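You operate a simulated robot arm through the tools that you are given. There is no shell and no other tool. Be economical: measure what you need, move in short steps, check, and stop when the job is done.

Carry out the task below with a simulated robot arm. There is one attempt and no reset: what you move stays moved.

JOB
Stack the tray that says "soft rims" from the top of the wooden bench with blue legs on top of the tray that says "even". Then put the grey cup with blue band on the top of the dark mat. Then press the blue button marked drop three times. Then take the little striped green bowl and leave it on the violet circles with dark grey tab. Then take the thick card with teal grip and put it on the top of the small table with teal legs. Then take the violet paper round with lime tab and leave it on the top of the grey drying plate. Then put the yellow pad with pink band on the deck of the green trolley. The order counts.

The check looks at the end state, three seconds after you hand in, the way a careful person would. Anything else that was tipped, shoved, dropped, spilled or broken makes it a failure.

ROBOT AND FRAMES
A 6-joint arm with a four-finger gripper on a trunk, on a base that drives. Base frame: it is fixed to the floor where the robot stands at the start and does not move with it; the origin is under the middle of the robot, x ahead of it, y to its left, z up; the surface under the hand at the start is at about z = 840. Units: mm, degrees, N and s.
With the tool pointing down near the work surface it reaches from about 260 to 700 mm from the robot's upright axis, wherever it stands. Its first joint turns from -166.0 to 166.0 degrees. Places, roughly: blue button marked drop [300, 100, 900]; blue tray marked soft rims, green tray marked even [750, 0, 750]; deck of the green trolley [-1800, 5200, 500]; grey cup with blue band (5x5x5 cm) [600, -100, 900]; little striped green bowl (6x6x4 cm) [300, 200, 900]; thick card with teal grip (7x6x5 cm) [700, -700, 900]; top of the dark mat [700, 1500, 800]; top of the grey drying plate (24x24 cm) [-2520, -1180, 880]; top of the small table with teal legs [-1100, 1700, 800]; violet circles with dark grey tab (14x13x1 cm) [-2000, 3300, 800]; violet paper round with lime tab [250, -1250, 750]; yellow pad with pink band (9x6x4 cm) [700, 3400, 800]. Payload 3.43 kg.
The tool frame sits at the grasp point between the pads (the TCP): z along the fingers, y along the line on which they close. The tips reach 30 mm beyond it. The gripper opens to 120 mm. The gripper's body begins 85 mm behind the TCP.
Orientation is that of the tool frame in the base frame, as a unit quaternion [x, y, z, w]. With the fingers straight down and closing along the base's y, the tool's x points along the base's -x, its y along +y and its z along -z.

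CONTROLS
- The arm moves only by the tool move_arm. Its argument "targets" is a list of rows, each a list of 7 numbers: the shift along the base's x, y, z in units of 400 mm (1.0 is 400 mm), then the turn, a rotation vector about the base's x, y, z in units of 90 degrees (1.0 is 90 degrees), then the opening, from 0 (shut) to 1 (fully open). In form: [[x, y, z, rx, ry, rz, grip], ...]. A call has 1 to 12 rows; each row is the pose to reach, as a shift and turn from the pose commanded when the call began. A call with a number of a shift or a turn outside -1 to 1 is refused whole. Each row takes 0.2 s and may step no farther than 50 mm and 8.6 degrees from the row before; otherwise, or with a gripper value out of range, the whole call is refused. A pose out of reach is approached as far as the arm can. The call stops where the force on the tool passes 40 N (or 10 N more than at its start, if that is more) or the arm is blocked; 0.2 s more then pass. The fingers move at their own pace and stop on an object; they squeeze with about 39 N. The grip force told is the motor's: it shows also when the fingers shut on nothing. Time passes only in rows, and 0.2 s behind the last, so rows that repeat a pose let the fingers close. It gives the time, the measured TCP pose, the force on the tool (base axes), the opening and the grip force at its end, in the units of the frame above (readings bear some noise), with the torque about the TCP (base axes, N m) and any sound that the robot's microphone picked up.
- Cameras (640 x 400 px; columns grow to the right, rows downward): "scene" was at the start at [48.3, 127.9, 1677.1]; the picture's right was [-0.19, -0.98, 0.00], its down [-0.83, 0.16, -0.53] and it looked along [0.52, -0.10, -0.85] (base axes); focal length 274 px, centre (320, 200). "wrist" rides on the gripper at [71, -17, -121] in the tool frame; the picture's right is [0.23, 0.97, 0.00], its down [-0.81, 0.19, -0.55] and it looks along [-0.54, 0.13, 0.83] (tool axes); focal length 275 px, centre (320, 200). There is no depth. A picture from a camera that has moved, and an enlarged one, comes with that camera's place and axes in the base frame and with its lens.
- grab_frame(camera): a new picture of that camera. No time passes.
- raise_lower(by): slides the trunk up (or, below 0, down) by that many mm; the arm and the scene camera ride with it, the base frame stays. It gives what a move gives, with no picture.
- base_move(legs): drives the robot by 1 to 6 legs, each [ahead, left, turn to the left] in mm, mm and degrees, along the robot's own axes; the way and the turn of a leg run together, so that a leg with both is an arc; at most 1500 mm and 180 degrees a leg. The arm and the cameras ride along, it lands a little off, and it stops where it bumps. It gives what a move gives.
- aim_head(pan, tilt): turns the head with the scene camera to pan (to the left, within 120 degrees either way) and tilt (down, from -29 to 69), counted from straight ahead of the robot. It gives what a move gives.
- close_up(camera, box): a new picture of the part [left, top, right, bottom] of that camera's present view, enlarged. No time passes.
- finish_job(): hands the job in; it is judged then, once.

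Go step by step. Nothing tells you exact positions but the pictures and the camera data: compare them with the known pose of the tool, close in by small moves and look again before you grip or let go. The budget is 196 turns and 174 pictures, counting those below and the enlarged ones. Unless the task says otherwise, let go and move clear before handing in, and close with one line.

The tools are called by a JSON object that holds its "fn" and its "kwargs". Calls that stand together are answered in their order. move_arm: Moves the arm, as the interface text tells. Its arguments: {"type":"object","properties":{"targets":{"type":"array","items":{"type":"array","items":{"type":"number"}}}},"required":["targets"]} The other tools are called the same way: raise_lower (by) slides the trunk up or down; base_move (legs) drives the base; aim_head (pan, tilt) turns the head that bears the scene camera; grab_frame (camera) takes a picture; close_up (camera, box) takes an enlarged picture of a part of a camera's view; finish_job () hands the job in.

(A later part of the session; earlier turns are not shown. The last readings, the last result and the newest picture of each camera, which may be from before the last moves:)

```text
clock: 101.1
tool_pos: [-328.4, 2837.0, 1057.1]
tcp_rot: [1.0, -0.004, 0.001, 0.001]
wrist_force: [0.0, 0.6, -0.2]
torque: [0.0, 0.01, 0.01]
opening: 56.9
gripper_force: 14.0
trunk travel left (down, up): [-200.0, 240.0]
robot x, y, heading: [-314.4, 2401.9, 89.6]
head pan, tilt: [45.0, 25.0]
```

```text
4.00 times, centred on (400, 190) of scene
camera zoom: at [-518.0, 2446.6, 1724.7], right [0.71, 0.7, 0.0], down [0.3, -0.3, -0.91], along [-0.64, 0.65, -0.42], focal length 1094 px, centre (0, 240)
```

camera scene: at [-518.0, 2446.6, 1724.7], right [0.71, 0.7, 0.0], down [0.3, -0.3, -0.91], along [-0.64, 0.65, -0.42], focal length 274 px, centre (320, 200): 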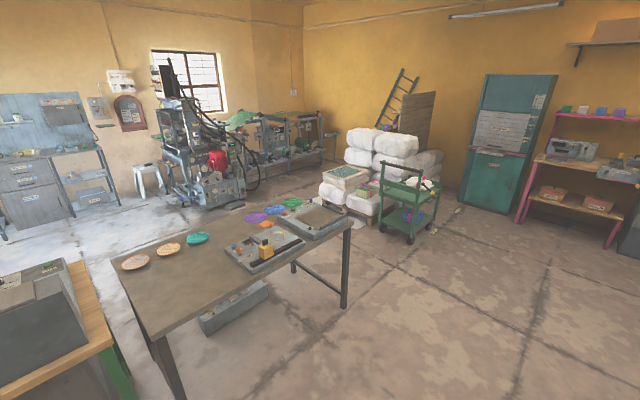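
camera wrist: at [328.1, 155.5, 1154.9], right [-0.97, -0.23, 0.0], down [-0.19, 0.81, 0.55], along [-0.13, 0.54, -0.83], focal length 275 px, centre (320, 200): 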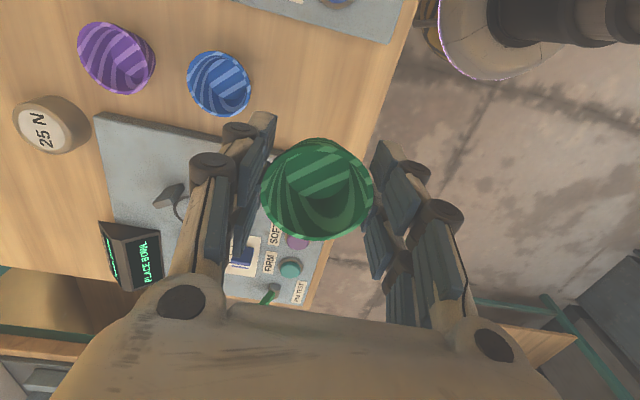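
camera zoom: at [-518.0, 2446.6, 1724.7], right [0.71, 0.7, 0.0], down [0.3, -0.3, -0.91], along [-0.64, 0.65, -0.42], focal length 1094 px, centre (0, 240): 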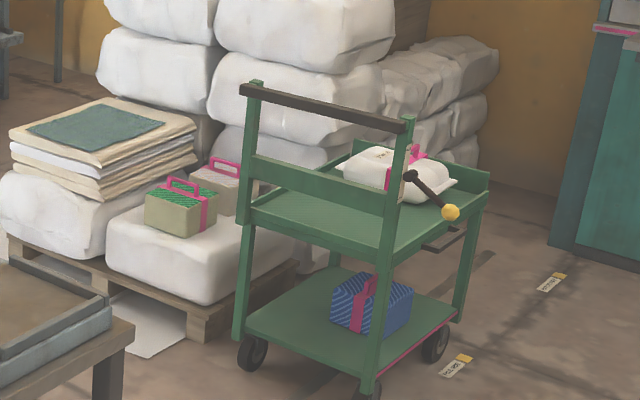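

The violet disc is near (-2015, 3334), on the far side of the table whose near edge is x ≈ -1480. I'll drive up level with it, turn to face it, and approach part-way.

{"fn": "base_move", "kwargs": {"legs": [[980, 0, 0], [0, 0, 90], [600, 0, 0]]}}

{"fn": "aim_head", "kwargs": {"pan": 5, "tilt": 35}}

{"fn": "grab_frame", "kwargs": {"camera": "scene"}}

```text
clock: 113.1
tool_pos: [-1335.3, 3385.7, 1056.3]
tcp_rot: [0.714, 0.701, 0.0, 0.0]
wrist_force: [-0.1, -0.9, -0.7]
torque: [-0.01, -0.02, 0.01]
opening: 57.4
gripper_force: 14.3
trunk travel left (down, up): [-200.0, 240.0]
robot x, y, heading: [-899.9, 3392.8, 179.0]
head pan, tilt: [45.0, 25.0]
```

```text
clock: 114.2
tool_pos: [-1334.4, 3385.7, 1056.5]
tcp_rot: [0.714, 0.7, -0.001, 0.001]
wrist_force: [-0.8, -0.6, 0.0]
torque: [-0.03, -0.01, -0.01]
opening: 57.4
gripper_force: 13.9
trunk travel left (down, up): [-200.0, 240.0]
robot x, y, heading: [-899.4, 3395.5, 179.1]
head pan, tilt: [5.0, 35.0]
```

```text
102 pictures are left
camera scene: at [-966.9, 3249.6, 1709.0], right [-0.07, 1.0, 0.0], down [0.57, 0.04, -0.82], along [-0.82, -0.06, -0.57], focal length 274 px, centre (320, 200)
```

scene: 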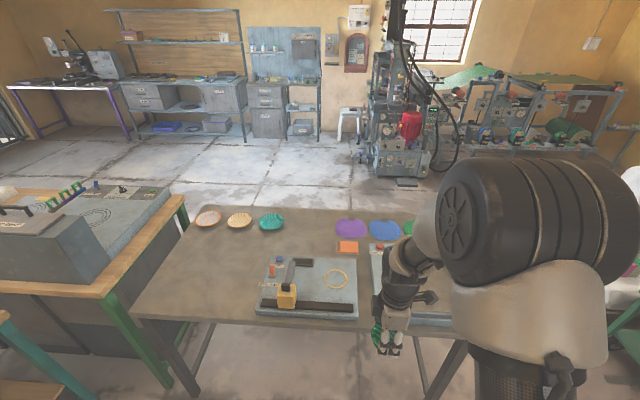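

Clear under the table edge. Driving forward 420 mm, then looking again.

{"fn": "base_move", "kwargs": {"legs": [[300, 0, 0], [120, 0, 0]]}}

{"fn": "aim_head", "kwargs": {"pan": 0, "tilt": 45}}

{"fn": "grab_frame", "kwargs": {"camera": "scene"}}

{"fn": "grab_frame", "kwargs": {"camera": "wrist"}}

```text
clock: 117.1
tool_pos: [-1756.5, 3395.5, 1056.0]
tcp_rot: [0.715, 0.7, 0.0, 0.001]
wrist_force: [-0.6, -1.5, -0.2]
torque: [0.03, -0.08, 0.03]
opening: 57.4
gripper_force: 14.2
trunk travel left (down, up): [-200.0, 240.0]
robot x, y, heading: [-1318.2, 3407.0, 178.8]
head pan, tilt: [5.0, 35.0]
```

```text
clock: 117.8
tool_pos: [-1756.0, 3395.2, 1057.3]
tcp_rot: [0.714, 0.7, 0.0, 0.0]
wrist_force: [0.1, 0.4, 0.5]
torque: [0.03, -0.03, -0.01]
opening: 57.4
gripper_force: 14.2
trunk travel left (down, up): [-200.0, 240.0]
robot x, y, heading: [-1316.5, 3407.3, 178.9]
head pan, tilt: [0.0, 45.0]
```

```text
101 pictures are left
camera scene: at [-1381.5, 3266.0, 1694.2], right [0.02, 1.0, 0.0], down [0.71, -0.01, -0.71], along [-0.71, 0.01, -0.71], focal length 274 px, centre (320, 200)
```

scene: 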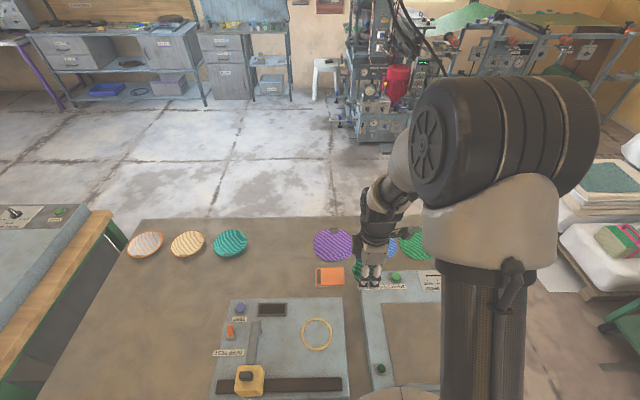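

```text
100 pictures are left
camera wrist: at [-1772.4, 3466.6, 1176.7], right [0.98, 0.21, 0.0], down [0.17, -0.81, 0.55], along [0.12, -0.54, -0.83], focal length 275 px, centre (320, 200)
```

wrist: 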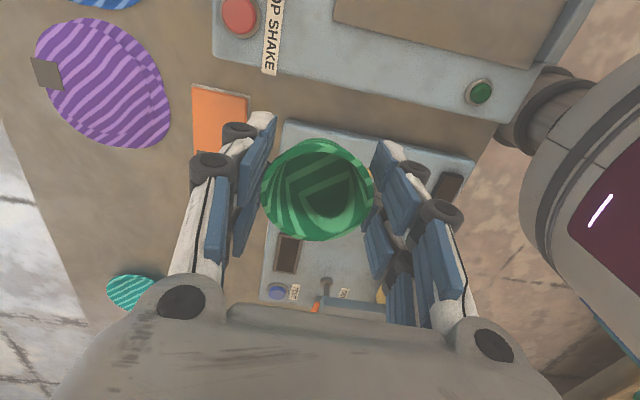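

The violet disc with dark-grey tab is near (-2010, 3333). I'll move the bowl above (-1997, 3335).

{"fn": "move_arm", "kwargs": {"targets": [[-0.1, -0.025, 0, 0, 0, 0, 0], [-0.2, -0.05, 0, 0, 0, 0, 0], [-0.3, -0.075, 0, 0, 0, 0, 0], [-0.4, -0.1, 0, 0, 0, 0, 0], [-0.5, -0.125, -0.01, 0, 0, 0, 0], [-0.6, -0.15, -0.03, 0, 0, 0, 0], [-0.6, -0.15, -0.13, 0, 0, 0, 0], [-0.6, -0.15, -0.23, 0, 0, 0, 0], [-0.6, -0.15, -0.33, 0, 0, 0, 0]]}}

{"fn": "grab_frame", "kwargs": {"camera": "wrist"}}

{"fn": "close_up", "kwargs": {"camera": "scene", "box": [260, 180, 420, 280]}}

```text
clock: 119.8
tool_pos: [-1997.9, 3333.4, 924.9]
tcp_rot: [0.714, 0.7, 0.0, 0.0]
wrist_force: [-0.6, -0.5, 0.2]
torque: [0.0, 0.0, 0.02]
opening: 57.6
gripper_force: 13.6
trunk travel left (down, up): [-200.0, 240.0]
robot x, y, heading: [-1315.6, 3404.6, 178.9]
head pan, tilt: [0.0, 45.0]
```

```text
99 pictures are left
camera wrist: at [-2014.2, 3404.5, 1044.9], right [0.98, 0.21, 0.0], down [0.18, -0.81, 0.55], along [0.12, -0.54, -0.83], focal length 275 px, centre (320, 200)
```

wrist: 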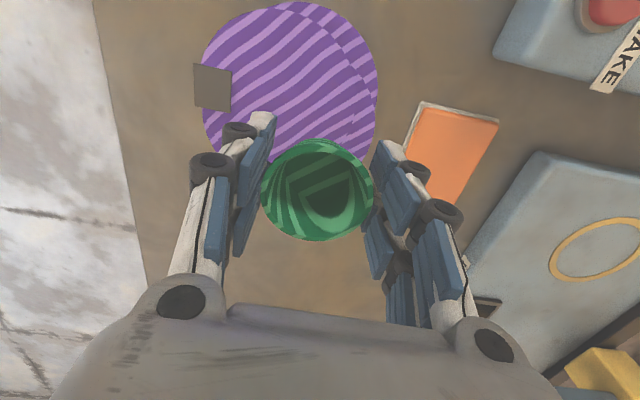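

```text
4.00 times, centred on (340, 230) of scene
camera zoom: at [-1382.2, 3266.0, 1694.1], right [0.02, 1.0, 0.0], down [0.71, -0.01, -0.71], along [-0.71, 0.01, -0.71], focal length 1094 px, centre (240, 80)
```

zoom: 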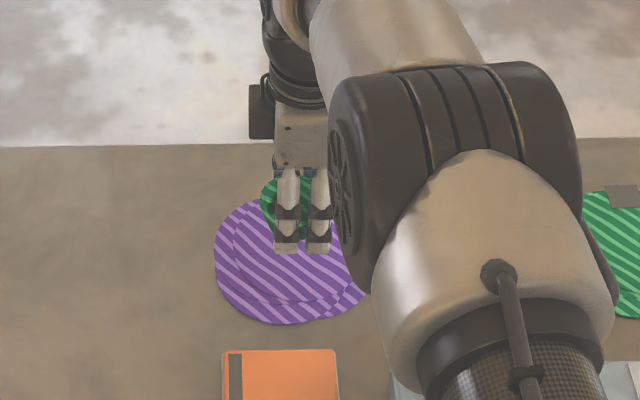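

The disc spans about x -2106..-1955 and y 3252..3410, on a table near z ≈ 790–800. I'll nudge toward its centre and lower until contact.

{"fn": "move_arm", "kwargs": {"targets": [[-0.035, 0, -0.05, 0, 0, 0, 0], [-0.035, 0, -0.12, 0, 0, 0, 0], [-0.035, 0, -0.16, 0, 0, 0, 0], [-0.035, 0, -0.18, 0, 0, 0, 0]]}}

{"fn": "grab_frame", "kwargs": {"camera": "wrist"}}

```text
clock: 120.8
tool_pos: [-2000.3, 3336.8, 855.6]
tcp_rot: [0.714, 0.7, 0.0, 0.0]
wrist_force: [0.3, 0.0, -0.8]
torque: [-0.01, -0.02, 0.01]
opening: 57.6
gripper_force: 14.0
out of reach, approached as far as the arm can: row 2, 3, 4
trunk travel left (down, up): [-200.0, 240.0]
robot x, y, heading: [-1317.1, 3403.0, 178.9]
head pan, tilt: [0.0, 45.0]
```

```text
97 pictures are left
camera wrist: at [-2016.8, 3408.0, 975.0], right [0.98, 0.21, 0.0], down [0.17, -0.81, 0.55], along [0.12, -0.54, -0.83], focal length 275 px, centre (320, 200)
```

wrist: 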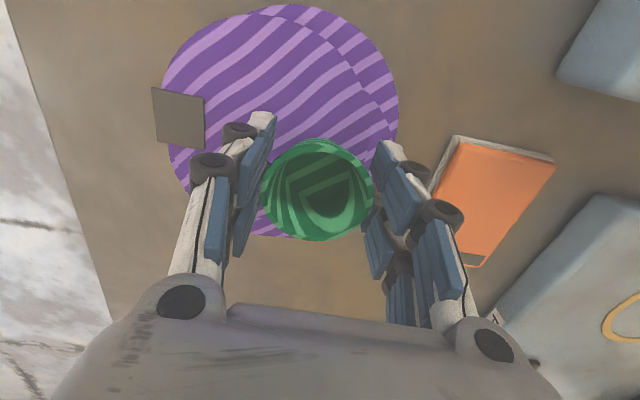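

Reach is at its limit, so I'll shift +y 12 mm, then lower with the trunk in small increments.

{"fn": "move_arm", "kwargs": {"targets": [[0, 0.03, 0, 0, 0, 0, 0]]}}

{"fn": "raise_lower", "kwargs": {"by": -15}}

{"fn": "raise_lower", "kwargs": {"by": -4}}

{"fn": "grab_frame", "kwargs": {"camera": "wrist"}}

```text
clock: 121.2
tool_pos: [-2000.4, 3348.9, 856.4]
tcp_rot: [0.715, 0.699, 0.0, 0.001]
wrist_force: [0.5, 0.6, -0.7]
torque: [0.03, 0.01, -0.02]
opening: 57.4
gripper_force: 14.2
trunk travel left (down, up): [-200.0, 240.0]
robot x, y, heading: [-1318.6, 3402.5, 178.7]
head pan, tilt: [0.0, 45.0]
```

```text
clock: 121.8
tool_pos: [-2001.4, 3350.0, 840.1]
tcp_rot: [0.715, 0.699, 0.0, 0.0]
wrist_force: [-0.6, -0.2, -0.1]
torque: [-0.04, -0.03, 0.0]
opening: 57.6
gripper_force: 13.4
trunk travel left (down, up): [-185.0, 255.0]
robot x, y, heading: [-1316.8, 3399.1, 179.0]
head pan, tilt: [0.0, 45.0]
```

```text
clock: 122.3
tool_pos: [-2001.2, 3350.5, 837.8]
tcp_rot: [0.714, 0.7, 0.001, 0.001]
wrist_force: [-1.2, -0.2, 1.8]
torque: [-0.01, -0.02, -0.03]
opening: 58.1
gripper_force: 13.9
trunk travel left (down, up): [-181.0, 259.0]
robot x, y, heading: [-1318.0, 3401.6, 179.0]
head pan, tilt: [0.0, 45.0]
```

```text
96 pictures are left
camera wrist: at [-2017.5, 3420.5, 957.1], right [0.98, 0.21, 0.0], down [0.17, -0.81, 0.55], along [0.12, -0.54, -0.83], focal length 275 px, centre (320, 200)
```

wrist: 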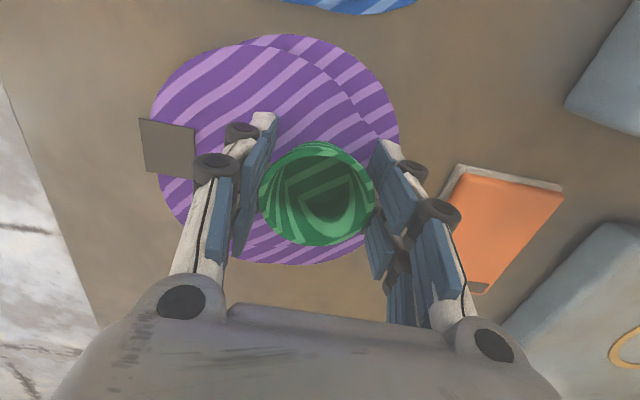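

{"fn": "raise_lower", "kwargs": {"by": -2}}

```text
clock: 122.9
tool_pos: [-2001.1, 3348.4, 835.4]
tcp_rot: [0.715, 0.7, 0.0, 0.0]
wrist_force: [0.5, -0.5, 4.9]
torque: [0.0, 0.04, -0.02]
opening: 57.4
gripper_force: 13.9
trunk travel left (down, up): [-179.0, 261.0]
robot x, y, heading: [-1318.7, 3406.3, 178.8]
head pan, tilt: [0.0, 45.0]
```

Contact made. Release by opening moderately, then rise straight up.

{"fn": "move_arm", "kwargs": {"targets": [[0, 0, 0, 0, 0, 0, 0.6], [0, 0, 0, 0, 0, 0, 0.65], [0, 0, 0, 0, 0, 0, 0.65], [0, 0, 0.03, 0, 0, 0, 0.65], [0, 0, 0.1, 0, 0, 0, 0.65], [0, 0, 0.2, 0, 0, 0, 0.65], [0.03, 0, 0.3, 0, 0, 0, 0.65], [0.08, 0, 0.4, 0, 0, 0, 0.65], [0.15, 0, 0.5, 0, 0, 0, 0.65]]}}

{"fn": "grab_frame", "kwargs": {"camera": "wrist"}}

{"fn": "close_up", "kwargs": {"camera": "scene", "box": [260, 180, 420, 280]}}

```text
clock: 124.9
tool_pos: [-2027.1, 3345.5, 1024.3]
tcp_rot: [0.714, 0.7, 0.003, 0.002]
wrist_force: [-1.1, -0.1, -0.8]
torque: [-0.02, -0.04, -0.02]
opening: 78.0
gripper_force: 0.1
out of reach, approached as far as the arm can: row 5, 6, 7, 8, 9
trunk travel left (down, up): [-179.0, 261.0]
robot x, y, heading: [-1320.2, 3405.3, 179.2]
head pan, tilt: [0.0, 45.0]
```

```text
95 pictures are left
camera wrist: at [-2043.9, 3417.2, 1144.1], right [0.98, 0.21, 0.01], down [0.17, -0.82, 0.55], along [0.12, -0.54, -0.83], focal length 275 px, centre (320, 200)
```

wrist: 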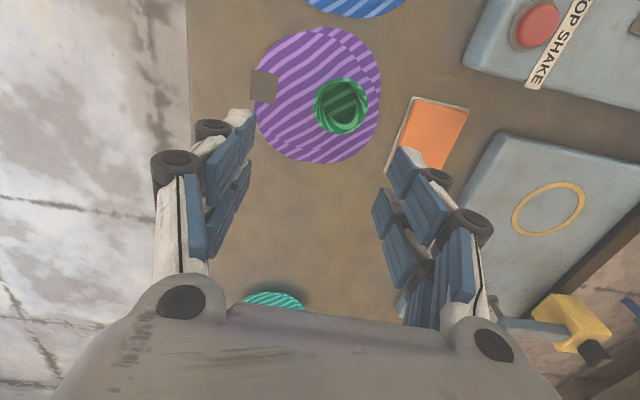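

```text
4.00 times, centred on (340, 230) of scene
camera zoom: at [-1383.5, 3265.9, 1673.0], right [0.02, 1.0, 0.0], down [0.71, -0.01, -0.71], along [-0.71, 0.01, -0.71], focal length 1094 px, centre (240, 80)
```

zoom: 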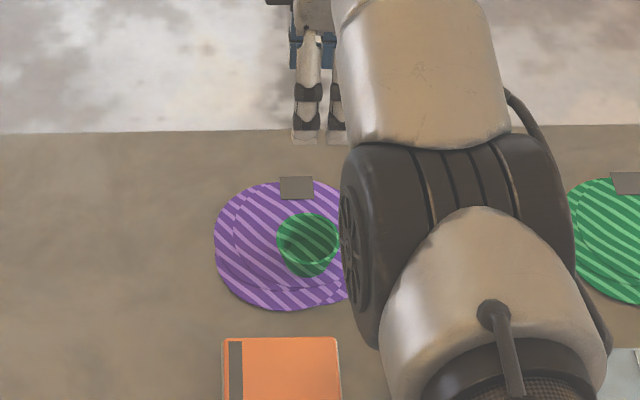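

The bowl rests on the violet disc. Now retract the arm and drive back to the right end of the first bench for the thick card.

{"fn": "move_arm", "kwargs": {"targets": [[0.1, 0, 0, 0, 0, 0, 0.6], [0.2, 0, 0, 0, 0, 0, 0.6], [0.3, 0, 0, 0, 0, 0, 0.6], [0.4, 0, 0.02, 0, 0, 0, 0.6], [0.5, 0.03, 0.04, 0, 0, 0, 0.6], [0.6, 0.06, 0.06, 0, 0, 0, 0.6], [0.7, 0.09, 0.08, 0, 0, 0, 0.6]]}}

{"fn": "base_move", "kwargs": {"legs": [[-1000, 0, 0], [0, 0, -90], [-1500, 0, 0], [-1500, 0, 0], [-950, 0, 0], [0, 0, -89]]}}

{"fn": "aim_head", "kwargs": {"pan": 0, "tilt": 45}}

{"fn": "grab_frame", "kwargs": {"camera": "scene"}}

```text
clock: 126.5
tool_pos: [-2025.6, 3342.8, 1025.9]
tcp_rot: [0.715, 0.699, 0.001, 0.001]
wrist_force: [-0.3, 0.3, 0.9]
torque: [0.01, 0.0, -0.03]
opening: 72.2
gripper_force: 0.1
out of reach, approached as far as the arm can: row 1, 2, 3, 4, 5, 6, 7
trunk travel left (down, up): [-179.0, 261.0]
robot x, y, heading: [-1319.2, 3407.0, 179.0]
head pan, tilt: [0.0, 45.0]
```

```text
clock: 157.7
tool_pos: [559.1, -378.7, 1024.6]
tcp_rot: [0.762, -0.647, -0.001, 0.002]
wrist_force: [-0.3, 0.4, 1.0]
torque: [-0.01, 0.0, -0.05]
opening: 72.1
gripper_force: 0.0
trunk travel left (down, up): [-179.0, 261.0]
robot x, y, heading: [-124.4, -569.0, 9.5]
head pan, tilt: [0.0, 45.0]
```

```text
clock: 158.3
tool_pos: [559.4, -380.6, 1025.0]
tcp_rot: [0.762, -0.648, -0.001, 0.002]
wrist_force: [0.2, -1.2, -0.9]
torque: [0.02, 0.02, 0.0]
opening: 72.0
gripper_force: 0.1
trunk travel left (down, up): [-179.0, 261.0]
robot x, y, heading: [-126.9, -572.4, 9.5]
head pan, tilt: [0.0, 45.0]
```

```text
93 pictures are left
camera scene: at [-86.6, -420.3, 1673.2], right [0.16, -0.99, 0.0], down [-0.7, -0.11, -0.71], along [0.7, 0.11, -0.71], focal length 274 px, centre (320, 200)
```

scene: 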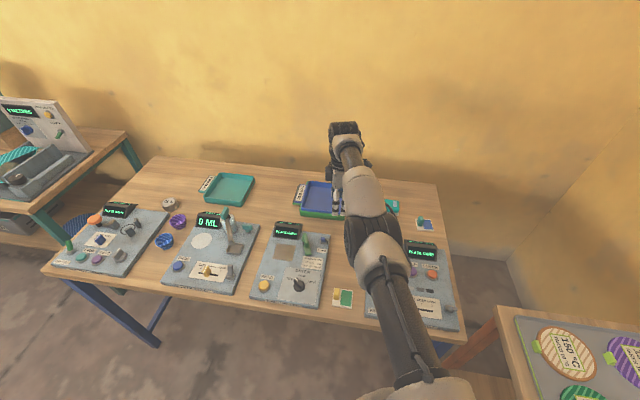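

The arm didn't retract last time (stuck at full extension), and the base is at heading 9.5°. I'll try a radial retract and check whether it responds.

{"fn": "move_arm", "kwargs": {"targets": [[-0.1, -0.03, 0, 0, 0, 0, 0.6], [-0.2, -0.06, 0, 0, 0, 0, 0.6]]}}

```text
clock: 158.9
tool_pos: [560.0, -380.2, 1026.3]
tcp_rot: [0.762, -0.647, -0.001, 0.001]
wrist_force: [0.0, 1.0, -0.4]
torque: [0.02, 0.01, 0.03]
opening: 72.2
gripper_force: 0.1
out of reach, approached as far as the arm can: row 1, 2
trunk travel left (down, up): [-179.0, 261.0]
robot x, y, heading: [-122.6, -565.7, 9.4]
head pan, tilt: [0.0, 45.0]
```

{"fn": "move_arm", "kwargs": {"targets": [[-0.02, -0.01, -0.03, 0, 0, 0, 0.6], [-0.04, -0.01, -0.06, 0, 0, 0, 0.6], [-0.08, -0.02, -0.1, 0, 0, 0, 0.6]]}}

```text
clock: 159.7
tool_pos: [557.0, -377.8, 987.4]
tcp_rot: [0.762, -0.647, -0.002, 0.003]
wrist_force: [0.3, -0.5, 0.5]
torque: [0.0, 0.0, -0.03]
opening: 72.0
gripper_force: 0.0
out of reach, approached as far as the arm can: row 1, 2, 3
trunk travel left (down, up): [-179.0, 261.0]
robot x, y, heading: [-123.4, -567.8, 9.2]
head pan, tilt: [0.0, 45.0]
```

{"fn": "move_arm", "kwargs": {"targets": [[-0.11, -0.03, 0.02, 0, 0, 0, 0.6], [-0.22, -0.06, 0.04, 0, 0, 0, 0.6], [-0.33, -0.09, 0.06, 0, 0, 0, 0.6], [-0.44, -0.12, 0.08, 0, 0, 0, 0.6], [-0.55, -0.15, 0.1, 0, 0, 0, 0.6], [-0.66, -0.18, 0.1, 0, 0, 0, 0.6], [-0.77, -0.21, 0.1, 0, 0, 0, 0.6]]}}

{"fn": "grab_frame", "kwargs": {"camera": "scene"}}

```text
clock: 161.3
tool_pos: [557.9, -376.1, 991.0]
tcp_rot: [0.762, -0.647, -0.002, 0.004]
wrist_force: [-0.1, 0.7, -0.1]
torque: [-0.03, 0.01, -0.01]
opening: 72.3
gripper_force: 0.1
out of reach, approached as far as the arm can: row 1, 2, 3, 4, 5, 6, 7
trunk travel left (down, up): [-179.0, 261.0]
robot x, y, heading: [-123.9, -569.0, 9.0]
head pan, tilt: [0.0, 45.0]
```

```text
92 pictures are left
camera scene: at [-86.6, -420.3, 1673.2], right [0.16, -0.99, 0.0], down [-0.7, -0.11, -0.71], along [0.7, 0.11, -0.71], focal length 274 px, centre (320, 200)
```

scene: 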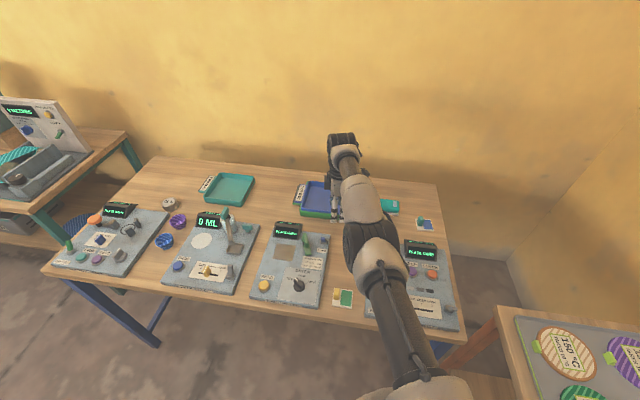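

The elbow is straight, so a small inward step demands a large joint motion. I'll try very small, growing inward steps.

{"fn": "move_arm", "kwargs": {"targets": [[-0.0017, -0.0005, 0, 0, 0, 0, 0.6], [-0.0065, -0.0018, 0, 0, 0, 0, 0.6], [-0.0145, -0.004, 0, 0, 0, 0, 0.6], [-0.0255, -0.007, 0, 0, 0, 0, 0.6], [-0.04, -0.011, 0, 0, 0, 0, 0.6], [-0.058, -0.016, 0, 0, 0, 0, 0.6], [-0.078, -0.022, 0, 0, 0, 0, 0.6], [-0.1, -0.028, 0, 0, 0, 0, 0.6], [-0.128, -0.036, 0, 0, 0, 0, 0.6], [-0.16, -0.045, 0, 0, 0, 0, 0.6], [-0.19, -0.053, 0, 0, 0, 0, 0.6], [-0.226, -0.063, 0, 0, 0, 0, 0.6]]}}

```text
clock: 163.9
tool_pos: [561.3, -382.3, 998.6]
tcp_rot: [0.762, -0.647, -0.001, 0.002]
wrist_force: [0.0, 0.8, 0.5]
torque: [0.02, -0.01, 0.02]
opening: 72.1
gripper_force: 0.0
out of reach, approached as far as the arm can: row 3, 4, 5, 6, 7, 8, 9, 10, 11, 12
trunk travel left (down, up): [-179.0, 261.0]
robot x, y, heading: [-125.9, -570.3, 9.5]
head pan, tilt: [0.0, 45.0]
```

{"fn": "move_arm", "kwargs": {"targets": [[0, 0, -0.02, 0, 0, 0, 0.6], [0, 0, -0.06, 0, 0, 0, 0.6], [0, 0, -0.1, 0, 0, 0, 0.6]]}}

{"fn": "grab_frame", "kwargs": {"camera": "wrist"}}

```text
clock: 164.7
tool_pos: [560.5, -383.0, 958.5]
tcp_rot: [0.762, -0.647, -0.001, 0.001]
wrist_force: [0.5, 0.0, -0.1]
torque: [0.03, 0.02, 0.0]
opening: 72.0
gripper_force: 0.1
trunk travel left (down, up): [-179.0, 261.0]
robot x, y, heading: [-126.5, -570.7, 9.3]
head pan, tilt: [0.0, 45.0]
```

```text
91 pictures are left
camera wrist: at [587.8, -450.7, 1078.2], right [-0.92, -0.38, 0.0], down [-0.32, 0.77, 0.55], along [-0.21, 0.51, -0.83], focal length 275 px, centre (320, 200)
```

wrist: 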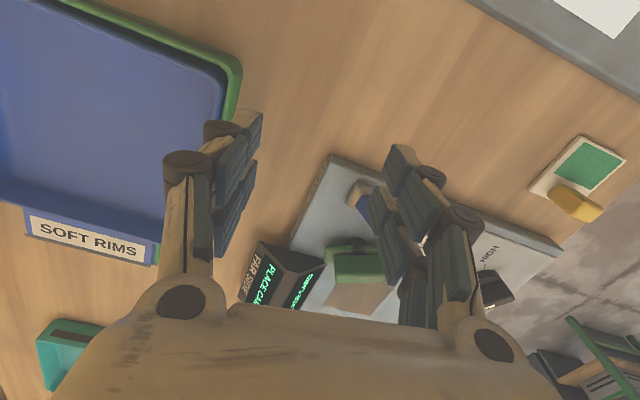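

Likely the elbow flipped slightly past straight when I rose at full reach. I'll back away from the bench into free space, then move the hand down while extended to bend it back the right way.

{"fn": "base_move", "kwargs": {"legs": [[-430, 150, 0]]}}

{"fn": "move_arm", "kwargs": {"targets": [[0, 0, -0.1, 0, 0, 0, 0.6], [0, 0, -0.2, 0, 0, 0, 0.6], [0, 0, -0.3, 0, 0, 0, 0.6], [0, 0, -0.4, 0, 0, 0, 0.6]]}}

{"fn": "move_arm", "kwargs": {"targets": [[-0.005, -0.001, 0, 0, 0, 0, 0.6], [-0.015, -0.004, 0, 0, 0, 0, 0.6], [-0.03, -0.008, 0, 0, 0, 0, 0.6], [-0.05, -0.014, 0, 0, 0, 0, 0.6]]}}

{"fn": "aim_head", "kwargs": {"pan": -20, "tilt": 45}}

{"fn": "grab_frame", "kwargs": {"camera": "scene"}}

```text
clock: 167.4
tool_pos: [105.9, -300.1, 959.4]
tcp_rot: [0.765, -0.644, 0.0, 0.002]
wrist_force: [-0.3, -0.2, -0.2]
torque: [0.01, -0.03, 0.0]
opening: 71.8
gripper_force: 0.2
trunk travel left (down, up): [-179.0, 261.0]
robot x, y, heading: [-578.3, -493.0, 9.9]
head pan, tilt: [0.0, 45.0]
```

```text
clock: 168.4
tool_pos: [82.2, -305.0, 825.2]
tcp_rot: [0.765, -0.643, -0.002, 0.001]
wrist_force: [-1.1, 0.0, -0.4]
torque: [-0.01, 0.0, 0.01]
opening: 71.7
gripper_force: 0.0
out of reach, approached as far as the arm can: row 2, 3, 4
trunk travel left (down, up): [-179.0, 261.0]
robot x, y, heading: [-573.7, -491.0, 9.9]
head pan, tilt: [0.0, 45.0]
```

```text
clock: 169.4
tool_pos: [78.6, -305.8, 820.9]
tcp_rot: [0.766, -0.643, -0.002, 0.003]
wrist_force: [-0.8, 0.2, 0.8]
torque: [0.0, 0.02, -0.03]
opening: 72.0
gripper_force: 0.1
out of reach, approached as far as the arm can: row 3, 4
trunk travel left (down, up): [-179.0, 261.0]
robot x, y, heading: [-576.7, -491.9, 9.9]
head pan, tilt: [0.0, 45.0]
```

```text
clock: 170.3
tool_pos: [77.2, -305.6, 821.4]
tcp_rot: [0.765, -0.644, -0.001, 0.002]
wrist_force: [-0.3, -0.1, 0.5]
torque: [0.01, -0.01, 0.01]
opening: 72.1
gripper_force: 0.2
trunk travel left (down, up): [-179.0, 261.0]
robot x, y, heading: [-578.1, -491.1, 9.9]
head pan, tilt: [-20.0, 45.0]
```

```text
90 pictures are left
camera scene: at [-539.8, -370.8, 1673.2], right [-0.18, -0.98, 0.0], down [-0.7, 0.12, -0.71], along [0.7, -0.12, -0.71], focal length 274 px, centre (320, 200)
```

scene: 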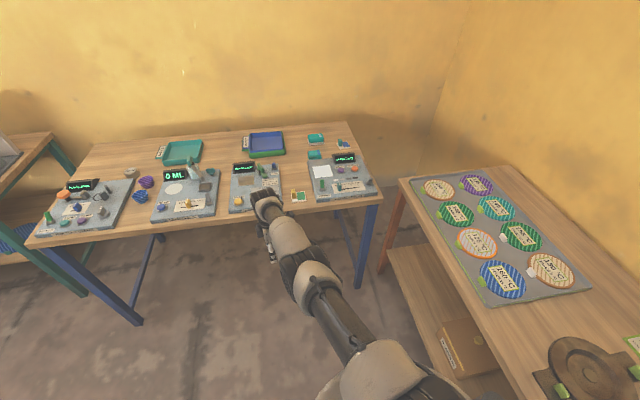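

The arm seems exactly straight. I'll follow its reach circle downward with a slight inward bias in free space so the elbow bends.

{"fn": "move_arm", "kwargs": {"targets": [[-0.0192, -0.0055, -0.05, 0, 0, 0, 0.6], [-0.0385, -0.011, -0.1, 0, 0, 0, 0.6], [-0.0625, -0.0177, -0.15, 0, 0, 0, 0.6], [-0.0866, -0.0246, -0.2, 0, 0, 0, 0.6], [-0.1154, -0.0328, -0.25, 0, 0, 0, 0.6], [-0.149, -0.042, -0.3, 0, 0, 0, 0.6], [-0.1876, -0.053, -0.35, 0, 0, 0, 0.6], [-0.228, -0.065, -0.4, 0, 0, 0, 0.6]]}}

```text
clock: 172.1
tool_pos: [-9.7, -336.3, 662.6]
tcp_rot: [0.766, -0.643, -0.001, 0.001]
wrist_force: [0.5, 0.4, 0.1]
torque: [-0.02, 0.03, -0.02]
opening: 72.1
gripper_force: 0.0
out of reach, approached as far as the arm can: row 4, 5
trunk travel left (down, up): [-179.0, 261.0]
robot x, y, heading: [-575.4, -487.0, 9.9]
head pan, tilt: [-20.0, 45.0]
```

It bent and is responding. Now retract inward and then raise.

{"fn": "move_arm", "kwargs": {"targets": [[-0.05, -0.014, 0, 0, 0, 0, 0.6], [-0.12, -0.034, 0, 0, 0, 0, 0.6], [-0.2, -0.056, 0.03, 0, 0, 0, 0.6], [-0.27, -0.077, 0.1, 0, 0, 0, 0.6], [-0.33, -0.094, 0.18, 0, 0, 0, 0.6], [-0.36, -0.1, 0.28, 0, 0, 0, 0.6], [-0.36, -0.1, 0.38, 0, 0, 0, 0.6], [-0.36, -0.1, 0.48, 0, 0, 0, 0.6], [-0.36, -0.1, 0.58, 0, 0, 0, 0.6], [-0.36, -0.1, 0.68, 0, 0, 0, 0.6], [-0.36, -0.1, 0.78, 0, 0, 0, 0.6], [-0.36, -0.1, 0.88, 0, 0, 0, 0.6]]}}

{"fn": "close_up", "kwargs": {"camera": "scene", "box": [280, 110, 400, 210]}}

{"fn": "close_up", "kwargs": {"camera": "scene", "box": [390, 150, 630, 310]}}

```text
clock: 174.7
tool_pos: [-155.8, -372.2, 1011.8]
tcp_rot: [0.765, -0.644, -0.002, 0.002]
wrist_force: [-1.3, 0.4, 0.5]
torque: [0.04, -0.03, 0.04]
opening: 72.0
gripper_force: 0.0
trunk travel left (down, up): [-179.0, 261.0]
robot x, y, heading: [-578.7, -491.8, 9.7]
head pan, tilt: [-20.0, 45.0]
```

```text
4.00 times, centred on (340, 160) of scene
camera zoom: at [-540.9, -371.1, 1673.2], right [-0.18, -0.98, 0.0], down [-0.7, 0.12, -0.71], along [0.7, -0.12, -0.71], focal length 1094 px, centre (240, 360)
```

zoom: 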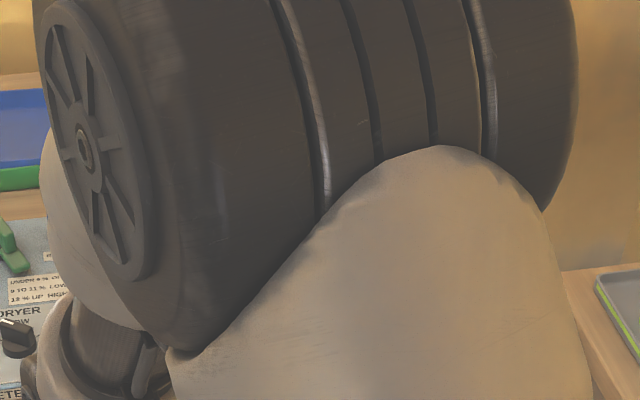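

```text
2.50 times, centred on (510, 230) of scene
camera zoom: at [-540.9, -371.1, 1673.2], right [-0.18, -0.98, 0.0], down [-0.7, 0.12, -0.71], along [0.7, -0.12, -0.71], focal length 684 px, centre (-155, 125)
```

zoom: 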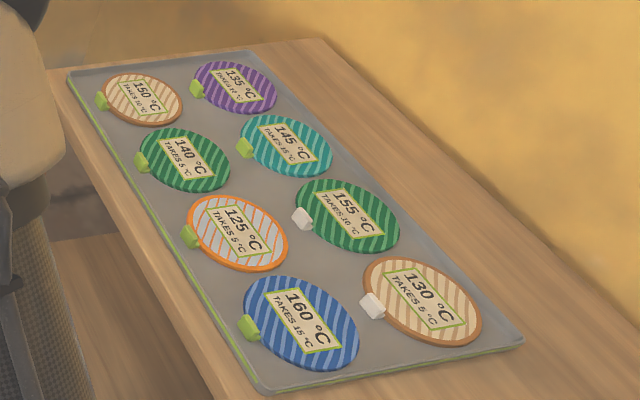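

The 135 °C violet round with lime tab is identified for later. Now drive back up to the bench to find the thick card.

{"fn": "base_move", "kwargs": {"legs": [[0, 0, -9.7], [590, -80, 0]]}}

{"fn": "aim_head", "kwargs": {"pan": -5, "tilt": 45}}

{"fn": "grab_frame", "kwargs": {"camera": "scene"}}

{"fn": "grab_frame", "kwargs": {"camera": "wrist"}}

```text
clock: 178.7
tool_pos: [452.9, -529.8, 1012.5]
tcp_rot: [-0.704, 0.71, 0.002, -0.002]
wrist_force: [0.8, -0.9, 0.0]
torque: [0.0, 0.01, 0.03]
opening: 71.9
gripper_force: 0.0
trunk travel left (down, up): [-179.0, 261.0]
robot x, y, heading: [16.0, -574.3, -0.3]
head pan, tilt: [-20.0, 45.0]
```

```text
clock: 179.5
tool_pos: [451.6, -528.9, 1013.1]
tcp_rot: [-0.705, 0.709, 0.001, -0.001]
wrist_force: [-0.6, -0.4, -0.4]
torque: [0.04, 0.0, -0.02]
opening: 72.0
gripper_force: 0.0
trunk travel left (down, up): [-179.0, 261.0]
robot x, y, heading: [14.8, -572.6, -0.4]
head pan, tilt: [-5.0, 45.0]
```

```text
87 pictures are left
camera scene: at [77.3, -439.3, 1673.2], right [-0.1, -1.0, 0.0], down [-0.7, 0.07, -0.71], along [0.7, -0.07, -0.71], focal length 274 px, centre (320, 200)
```

scene: 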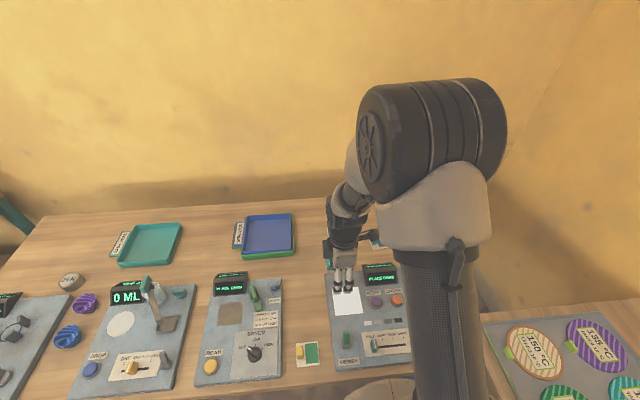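

```text
86 pictures are left
camera wrist: at [467.1, -601.5, 1132.7], right [-0.97, -0.22, 0.0], down [-0.18, 0.81, 0.55], along [-0.13, 0.54, -0.83], focal length 275 px, centre (320, 200)
```

wrist: 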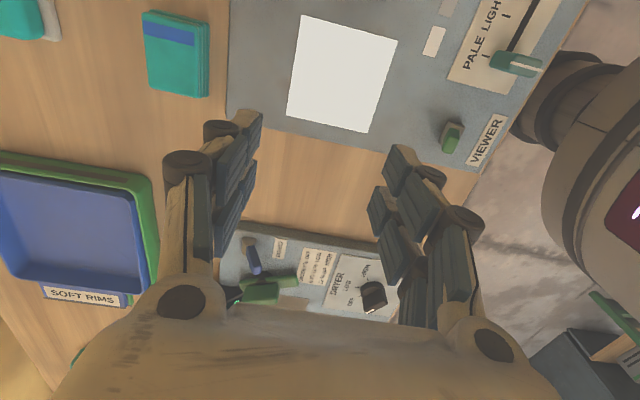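

I see teal items to the upper left of the wrist view. I'll shift the hand right and forward to see what's around (700, -700).

{"fn": "move_arm", "kwargs": {"targets": [[0.08, -0.08, 0, 0, 0, 0, 0.6], [0.16, -0.16, 0.02, 0, 0, 0, 0.6], [0.24, -0.24, 0.04, 0, 0, 0, 0.6], [0.3, -0.32, 0.05, 0, 0, 0, 0.6], [0.3, -0.4, 0.05, 0, 0, 0, 0.6]]}}

{"fn": "grab_frame", "kwargs": {"camera": "wrist"}}

{"fn": "close_up", "kwargs": {"camera": "wrist", "box": [0, 0, 240, 150]}}

```text
clock: 180.7
tool_pos: [571.2, -689.9, 1028.9]
tcp_rot: [-0.705, 0.709, 0.001, 0.0]
wrist_force: [-0.5, -0.3, 1.2]
torque: [0.01, -0.06, -0.02]
opening: 71.8
gripper_force: 0.1
trunk travel left (down, up): [-179.0, 261.0]
robot x, y, heading: [14.1, -572.9, -0.4]
head pan, tilt: [-5.0, 45.0]
```

```text
85 pictures are left
camera wrist: at [587.2, -761.9, 1150.0], right [-0.97, -0.22, 0.0], down [-0.18, 0.81, 0.55], along [-0.13, 0.54, -0.83], focal length 275 px, centre (320, 200)
```

wrist: 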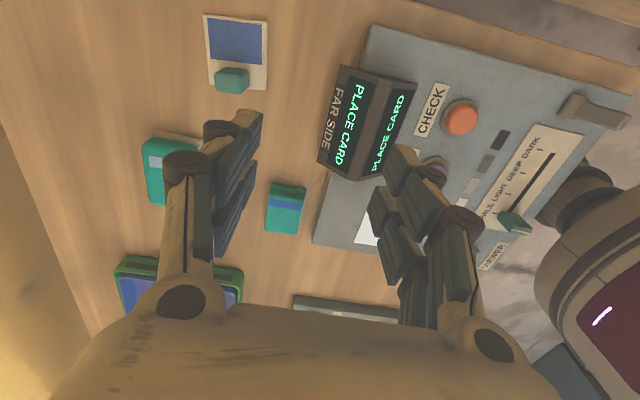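

```text
2.67 times, centred on (120, 75) of wrist
camera zoom: at [587.2, -761.9, 1150.0], right [-0.97, -0.22, 0.0], down [-0.18, 0.81, 0.55], along [-0.13, 0.54, -0.83], focal length 734 px, centre (853, 533)
```

zoom: 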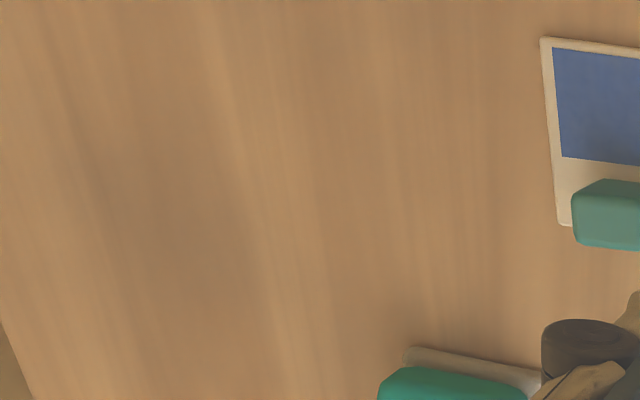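

Found: white card with a blue field and teal grip, around (660, -712). Zooming on it.

{"fn": "close_up", "kwargs": {"camera": "wrist", "box": [180, 0, 300, 120]}}

{"fn": "move_arm", "kwargs": {"targets": [[0.08, 0.02, 0, 0, 0, 0, 0.5], [0.16, 0.04, -0.03, 0, 0, 0, 0.5]]}}

{"fn": "grab_frame", "kwargs": {"camera": "wrist"}}

```text
3.33 times, centred on (240, 60) of wrist
camera zoom: at [587.2, -761.9, 1150.0], right [-0.97, -0.22, 0.0], down [-0.18, 0.81, 0.55], along [-0.13, 0.54, -0.83], focal length 918 px, centre (587, 667)
```

zoom: 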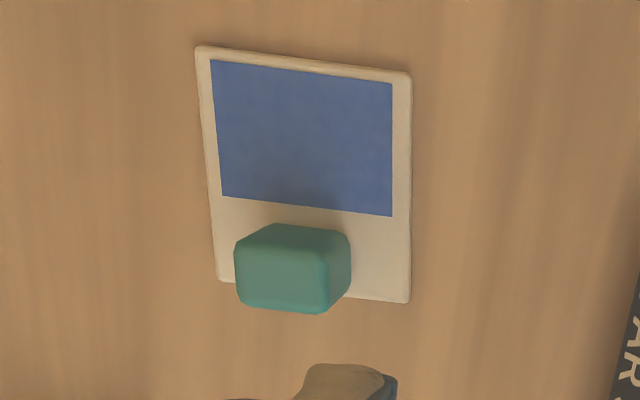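

```text
clock: 181.3
tool_pos: [637.1, -673.8, 1020.1]
tcp_rot: [-0.705, 0.709, 0.001, -0.002]
wrist_force: [0.7, 0.5, -0.1]
torque: [0.0, 0.04, 0.03]
opening: 60.1
gripper_force: 0.1
trunk travel left (down, up): [-179.0, 261.0]
robot x, y, heading: [14.1, -574.5, -0.6]
head pan, tilt: [-5.0, 45.0]
```

```text
82 pictures are left
camera wrist: at [652.4, -745.8, 1139.2], right [-0.97, -0.22, 0.0], down [-0.18, 0.81, 0.55], along [-0.13, 0.54, -0.83], focal length 275 px, centre (320, 200)
```

wrist: 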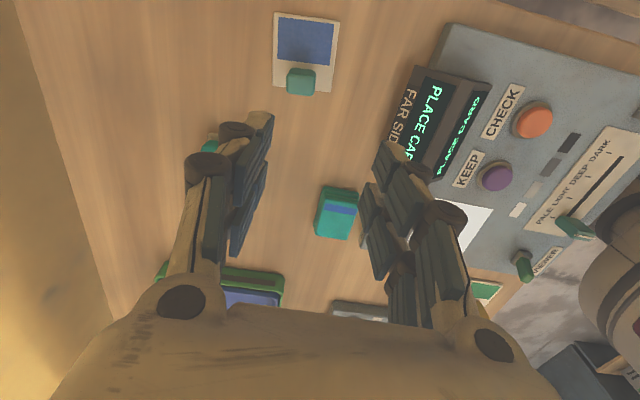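

Teal grip block is at about (656, -699). Move above it and recheck.

{"fn": "move_arm", "kwargs": {"targets": [[0.045, -0.062, -0.05, 0, 0, 0, 0.45], [0.045, -0.062, -0.13, 0, 0, 0, 0.45], [0.045, -0.062, -0.2, 0, 0, 0, 0.45]]}}

{"fn": "grab_frame", "kwargs": {"camera": "wrist"}}

```text
clock: 182.1
tool_pos: [654.0, -700.1, 937.4]
tcp_rot: [-0.705, 0.71, 0.001, -0.001]
wrist_force: [0.1, 0.2, 0.1]
torque: [0.03, 0.0, 0.02]
opening: 53.7
gripper_force: 0.0
trunk travel left (down, up): [-179.0, 261.0]
robot x, y, heading: [15.1, -574.9, -0.7]
head pan, tilt: [-5.0, 45.0]
```

```text
81 pictures are left
camera wrist: at [669.8, -772.0, 1058.7], right [-0.97, -0.22, 0.0], down [-0.18, 0.81, 0.55], along [-0.12, 0.54, -0.83], focal length 275 px, centre (320, 200)
```

wrist: 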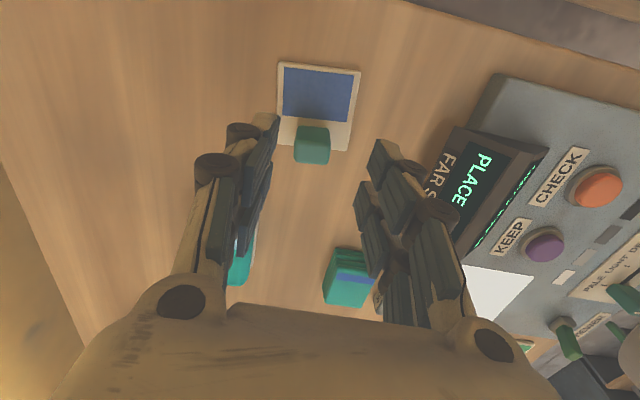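

{"fn": "move_arm", "kwargs": {"targets": [[0.009, 0.008, -0.06, 0, 0, 0, 0.45], [0.009, 0.008, -0.11, 0, 0, 0, 0.45], [0.009, 0.008, -0.13, 0, 0, 0, 0.45]]}}

{"fn": "grab_frame", "kwargs": {"camera": "wrist"}}

```text
clock: 182.9
tool_pos: [657.8, -696.6, 887.1]
tcp_rot: [-0.705, 0.709, -0.001, -0.001]
wrist_force: [1.1, -0.2, 0.7]
torque: [-0.03, 0.0, 0.0]
opening: 54.0
gripper_force: 0.0
trunk travel left (down, up): [-179.0, 261.0]
robot x, y, heading: [14.5, -570.5, -0.4]
head pan, tilt: [-5.0, 45.0]
```

```text
80 pictures are left
camera wrist: at [673.6, -767.9, 1007.3], right [-0.97, -0.22, 0.0], down [-0.18, 0.81, 0.55], along [-0.13, 0.54, -0.83], focal length 275 px, centre (320, 200)
```

wrist: 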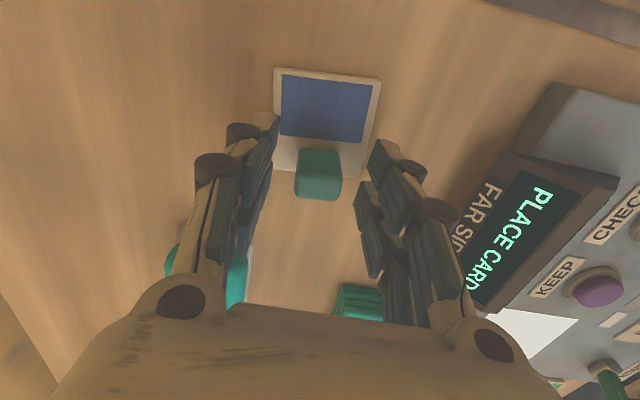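

{"fn": "move_arm", "kwargs": {"targets": [[0.002, -0.009, -0.01, 0, 0, 0, 0.45], [0.002, -0.009, -0.01, 0, 0, 0, 0], [0.002, -0.009, -0.01, 0, 0, 0, 0], [0.002, -0.009, -0.01, 0, 0, 0, 0], [0.002, -0.009, -0.01, 0, 0, 0, 0], [0.002, -0.009, -0.01, 0, 0, 0, 0]]}}

{"fn": "move_arm", "kwargs": {"targets": [[0, 0, 0.02, 0, 0, 0, 0], [0, 0, 0.08, 0, 0, 0, 0], [-0.03, 0, 0.18, 0, 0, 0, 0], [-0.06, 0, 0.28, 0, 0, 0, 0]]}}

{"fn": "grab_frame", "kwargs": {"camera": "wrist"}}

```text
clock: 184.3
tool_pos: [658.4, -699.7, 883.6]
tcp_rot: [-0.704, 0.71, 0.001, -0.001]
wrist_force: [1.0, -0.4, 0.0]
torque: [0.02, -0.01, 0.01]
opening: 24.8
gripper_force: 39.1
trunk travel left (down, up): [-179.0, 261.0]
robot x, y, heading: [14.9, -569.4, -0.5]
head pan, tilt: [-5.0, 45.0]
```

```text
clock: 185.3
tool_pos: [633.2, -698.1, 997.7]
tcp_rot: [-0.705, 0.71, 0.0, -0.001]
wrist_force: [-0.4, 0.7, 0.1]
torque: [0.01, 0.0, -0.01]
opening: 24.7
gripper_force: 39.1
trunk travel left (down, up): [-179.0, 261.0]
robot x, y, heading: [11.9, -572.0, -0.2]
head pan, tilt: [-5.0, 45.0]
```

```text
79 pictures are left
camera wrist: at [648.5, -769.3, 1117.3], right [-0.97, -0.22, 0.0], down [-0.18, 0.81, 0.55], along [-0.13, 0.54, -0.83], focal length 275 px, centre (320, 200)
```

wrist: 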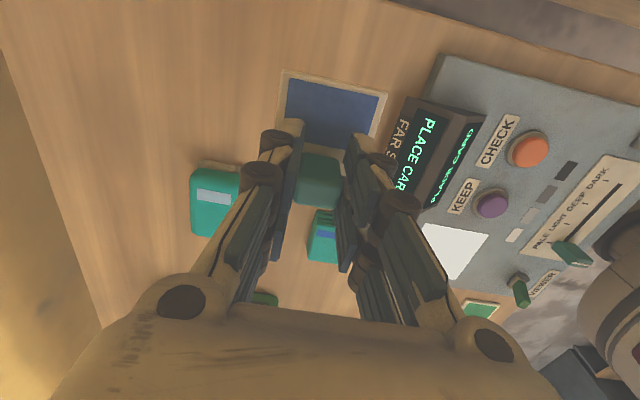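

The card is held. Retract, then drive to the small teal-legged table and look.

{"fn": "move_arm", "kwargs": {"targets": [[-0.1, 0.05, 0.02, 0, 0, 0, 0], [-0.2, 0.1, 0.04, 0, 0, 0, 0], [-0.3, 0.15, 0.06, 0, 0, 0, 0], [-0.4, 0.2, 0.08, 0, 0, 0, 0], [-0.5, 0.25, 0.1, 0, 0, 0, 0], [-0.5, 0.3, 0.12, 0, 0, 0, 0]]}}

{"fn": "base_move", "kwargs": {"legs": [[-220, 0, 0], [0, 0, 90], [1500, 0, 0], [650, 0, 0], [0, 0, 90]]}}

{"fn": "aim_head", "kwargs": {"pan": 0, "tilt": 40}}

{"fn": "grab_frame", "kwargs": {"camera": "scene"}}

```text
clock: 186.7
tool_pos: [432.1, -578.1, 1042.6]
tcp_rot: [-0.705, 0.709, 0.0, -0.002]
wrist_force: [0.4, -0.2, -0.7]
torque: [0.0, 0.03, 0.01]
opening: 24.6
gripper_force: 39.0
trunk travel left (down, up): [-179.0, 261.0]
robot x, y, heading: [14.0, -571.5, -0.7]
head pan, tilt: [-5.0, 45.0]
```

```text
clock: 206.3
tool_pos: [-674.6, 1555.9, 1042.1]
tcp_rot: [0.696, 0.718, 0.001, 0.001]
wrist_force: [0.4, 0.3, -1.2]
torque: [-0.03, 0.0, 0.0]
opening: 24.4
gripper_force: 39.0
trunk travel left (down, up): [-179.0, 261.0]
robot x, y, heading: [-258.4, 1561.8, -178.5]
head pan, tilt: [-5.0, 45.0]
```

```text
clock: 207.0
tool_pos: [-674.4, 1554.7, 1043.6]
tcp_rot: [0.696, 0.718, 0.001, 0.001]
wrist_force: [-0.1, -0.4, 0.2]
torque: [0.0, 0.03, 0.01]
opening: 24.9
gripper_force: 39.2
trunk travel left (down, up): [-179.0, 261.0]
robot x, y, heading: [-258.7, 1563.9, -178.3]
head pan, tilt: [0.0, 40.0]
```

```text
78 pictures are left
camera scene: at [-318.5, 1423.8, 1680.4], right [-0.03, 1.0, 0.0], down [0.64, 0.02, -0.77], along [-0.77, -0.02, -0.64], focal length 274 px, centre (320, 200)
```

scene: 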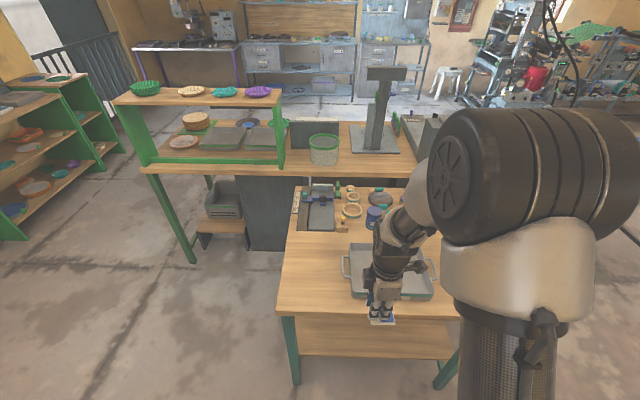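

Free area at the front-left of the small table, around (-890, 1370). I'll drive 70 mm closer and move the card over it.

{"fn": "base_move", "kwargs": {"legs": [[70, 0, 0]]}}

{"fn": "move_arm", "kwargs": {"targets": [[-0.02, -0.1, 0, 0, 0, 0, 0], [-0.06, -0.2, 0, 0, 0, 0, 0], [-0.12, -0.3, 0, 0, 0, 0, 0], [-0.2, -0.38, 0, 0, 0, 0, 0], [-0.29, -0.44, 0, 0, 0, 0, 0], [-0.36, -0.47, -0.06, 0, 0, 0, 0], [-0.36, -0.47, -0.16, 0, 0, 0, 0], [-0.36, -0.47, -0.26, 0, 0, 0, 0]]}}

{"fn": "grab_frame", "kwargs": {"camera": "scene"}}

{"fn": "grab_frame", "kwargs": {"camera": "wrist"}}

```text
clock: 208.0
tool_pos: [-744.7, 1553.6, 1042.1]
tcp_rot: [0.696, 0.718, 0.002, 0.001]
wrist_force: [-0.8, 0.6, -1.2]
torque: [0.01, -0.09, -0.03]
opening: 24.9
gripper_force: 39.3
trunk travel left (down, up): [-179.0, 261.0]
robot x, y, heading: [-330.0, 1560.4, -178.3]
head pan, tilt: [0.0, 40.0]
```

```text
clock: 209.8
tool_pos: [-889.0, 1365.2, 939.4]
tcp_rot: [0.697, 0.717, 0.001, 0.001]
wrist_force: [0.4, 0.1, -0.1]
torque: [-0.03, 0.0, 0.02]
opening: 24.8
gripper_force: 39.4
trunk travel left (down, up): [-179.0, 261.0]
robot x, y, heading: [-328.4, 1559.8, -178.4]
head pan, tilt: [0.0, 40.0]
```

```text
77 pictures are left
camera scene: at [-388.3, 1421.4, 1680.4], right [-0.03, 1.0, 0.0], down [0.64, 0.02, -0.77], along [-0.77, -0.02, -0.64], focal length 274 px, centre (320, 200)
```

scene: 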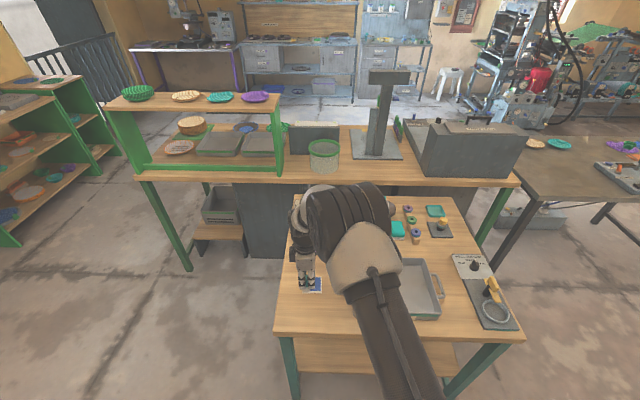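

```text
76 pictures are left
camera wrist: at [-909.7, 1436.2, 1059.3], right [0.97, 0.26, 0.0], down [0.21, -0.81, 0.55], along [0.15, -0.53, -0.83], focal length 275 px, centre (320, 200)
```

wrist: 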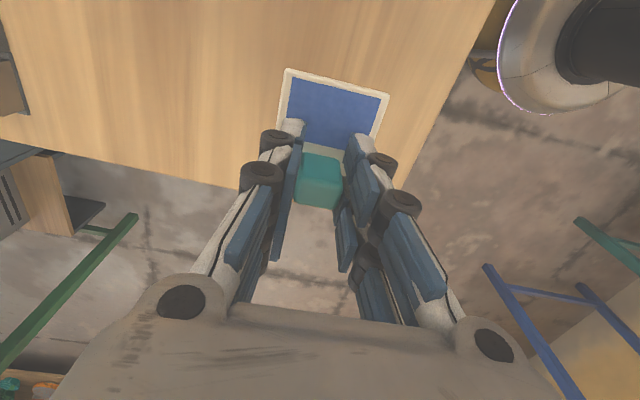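

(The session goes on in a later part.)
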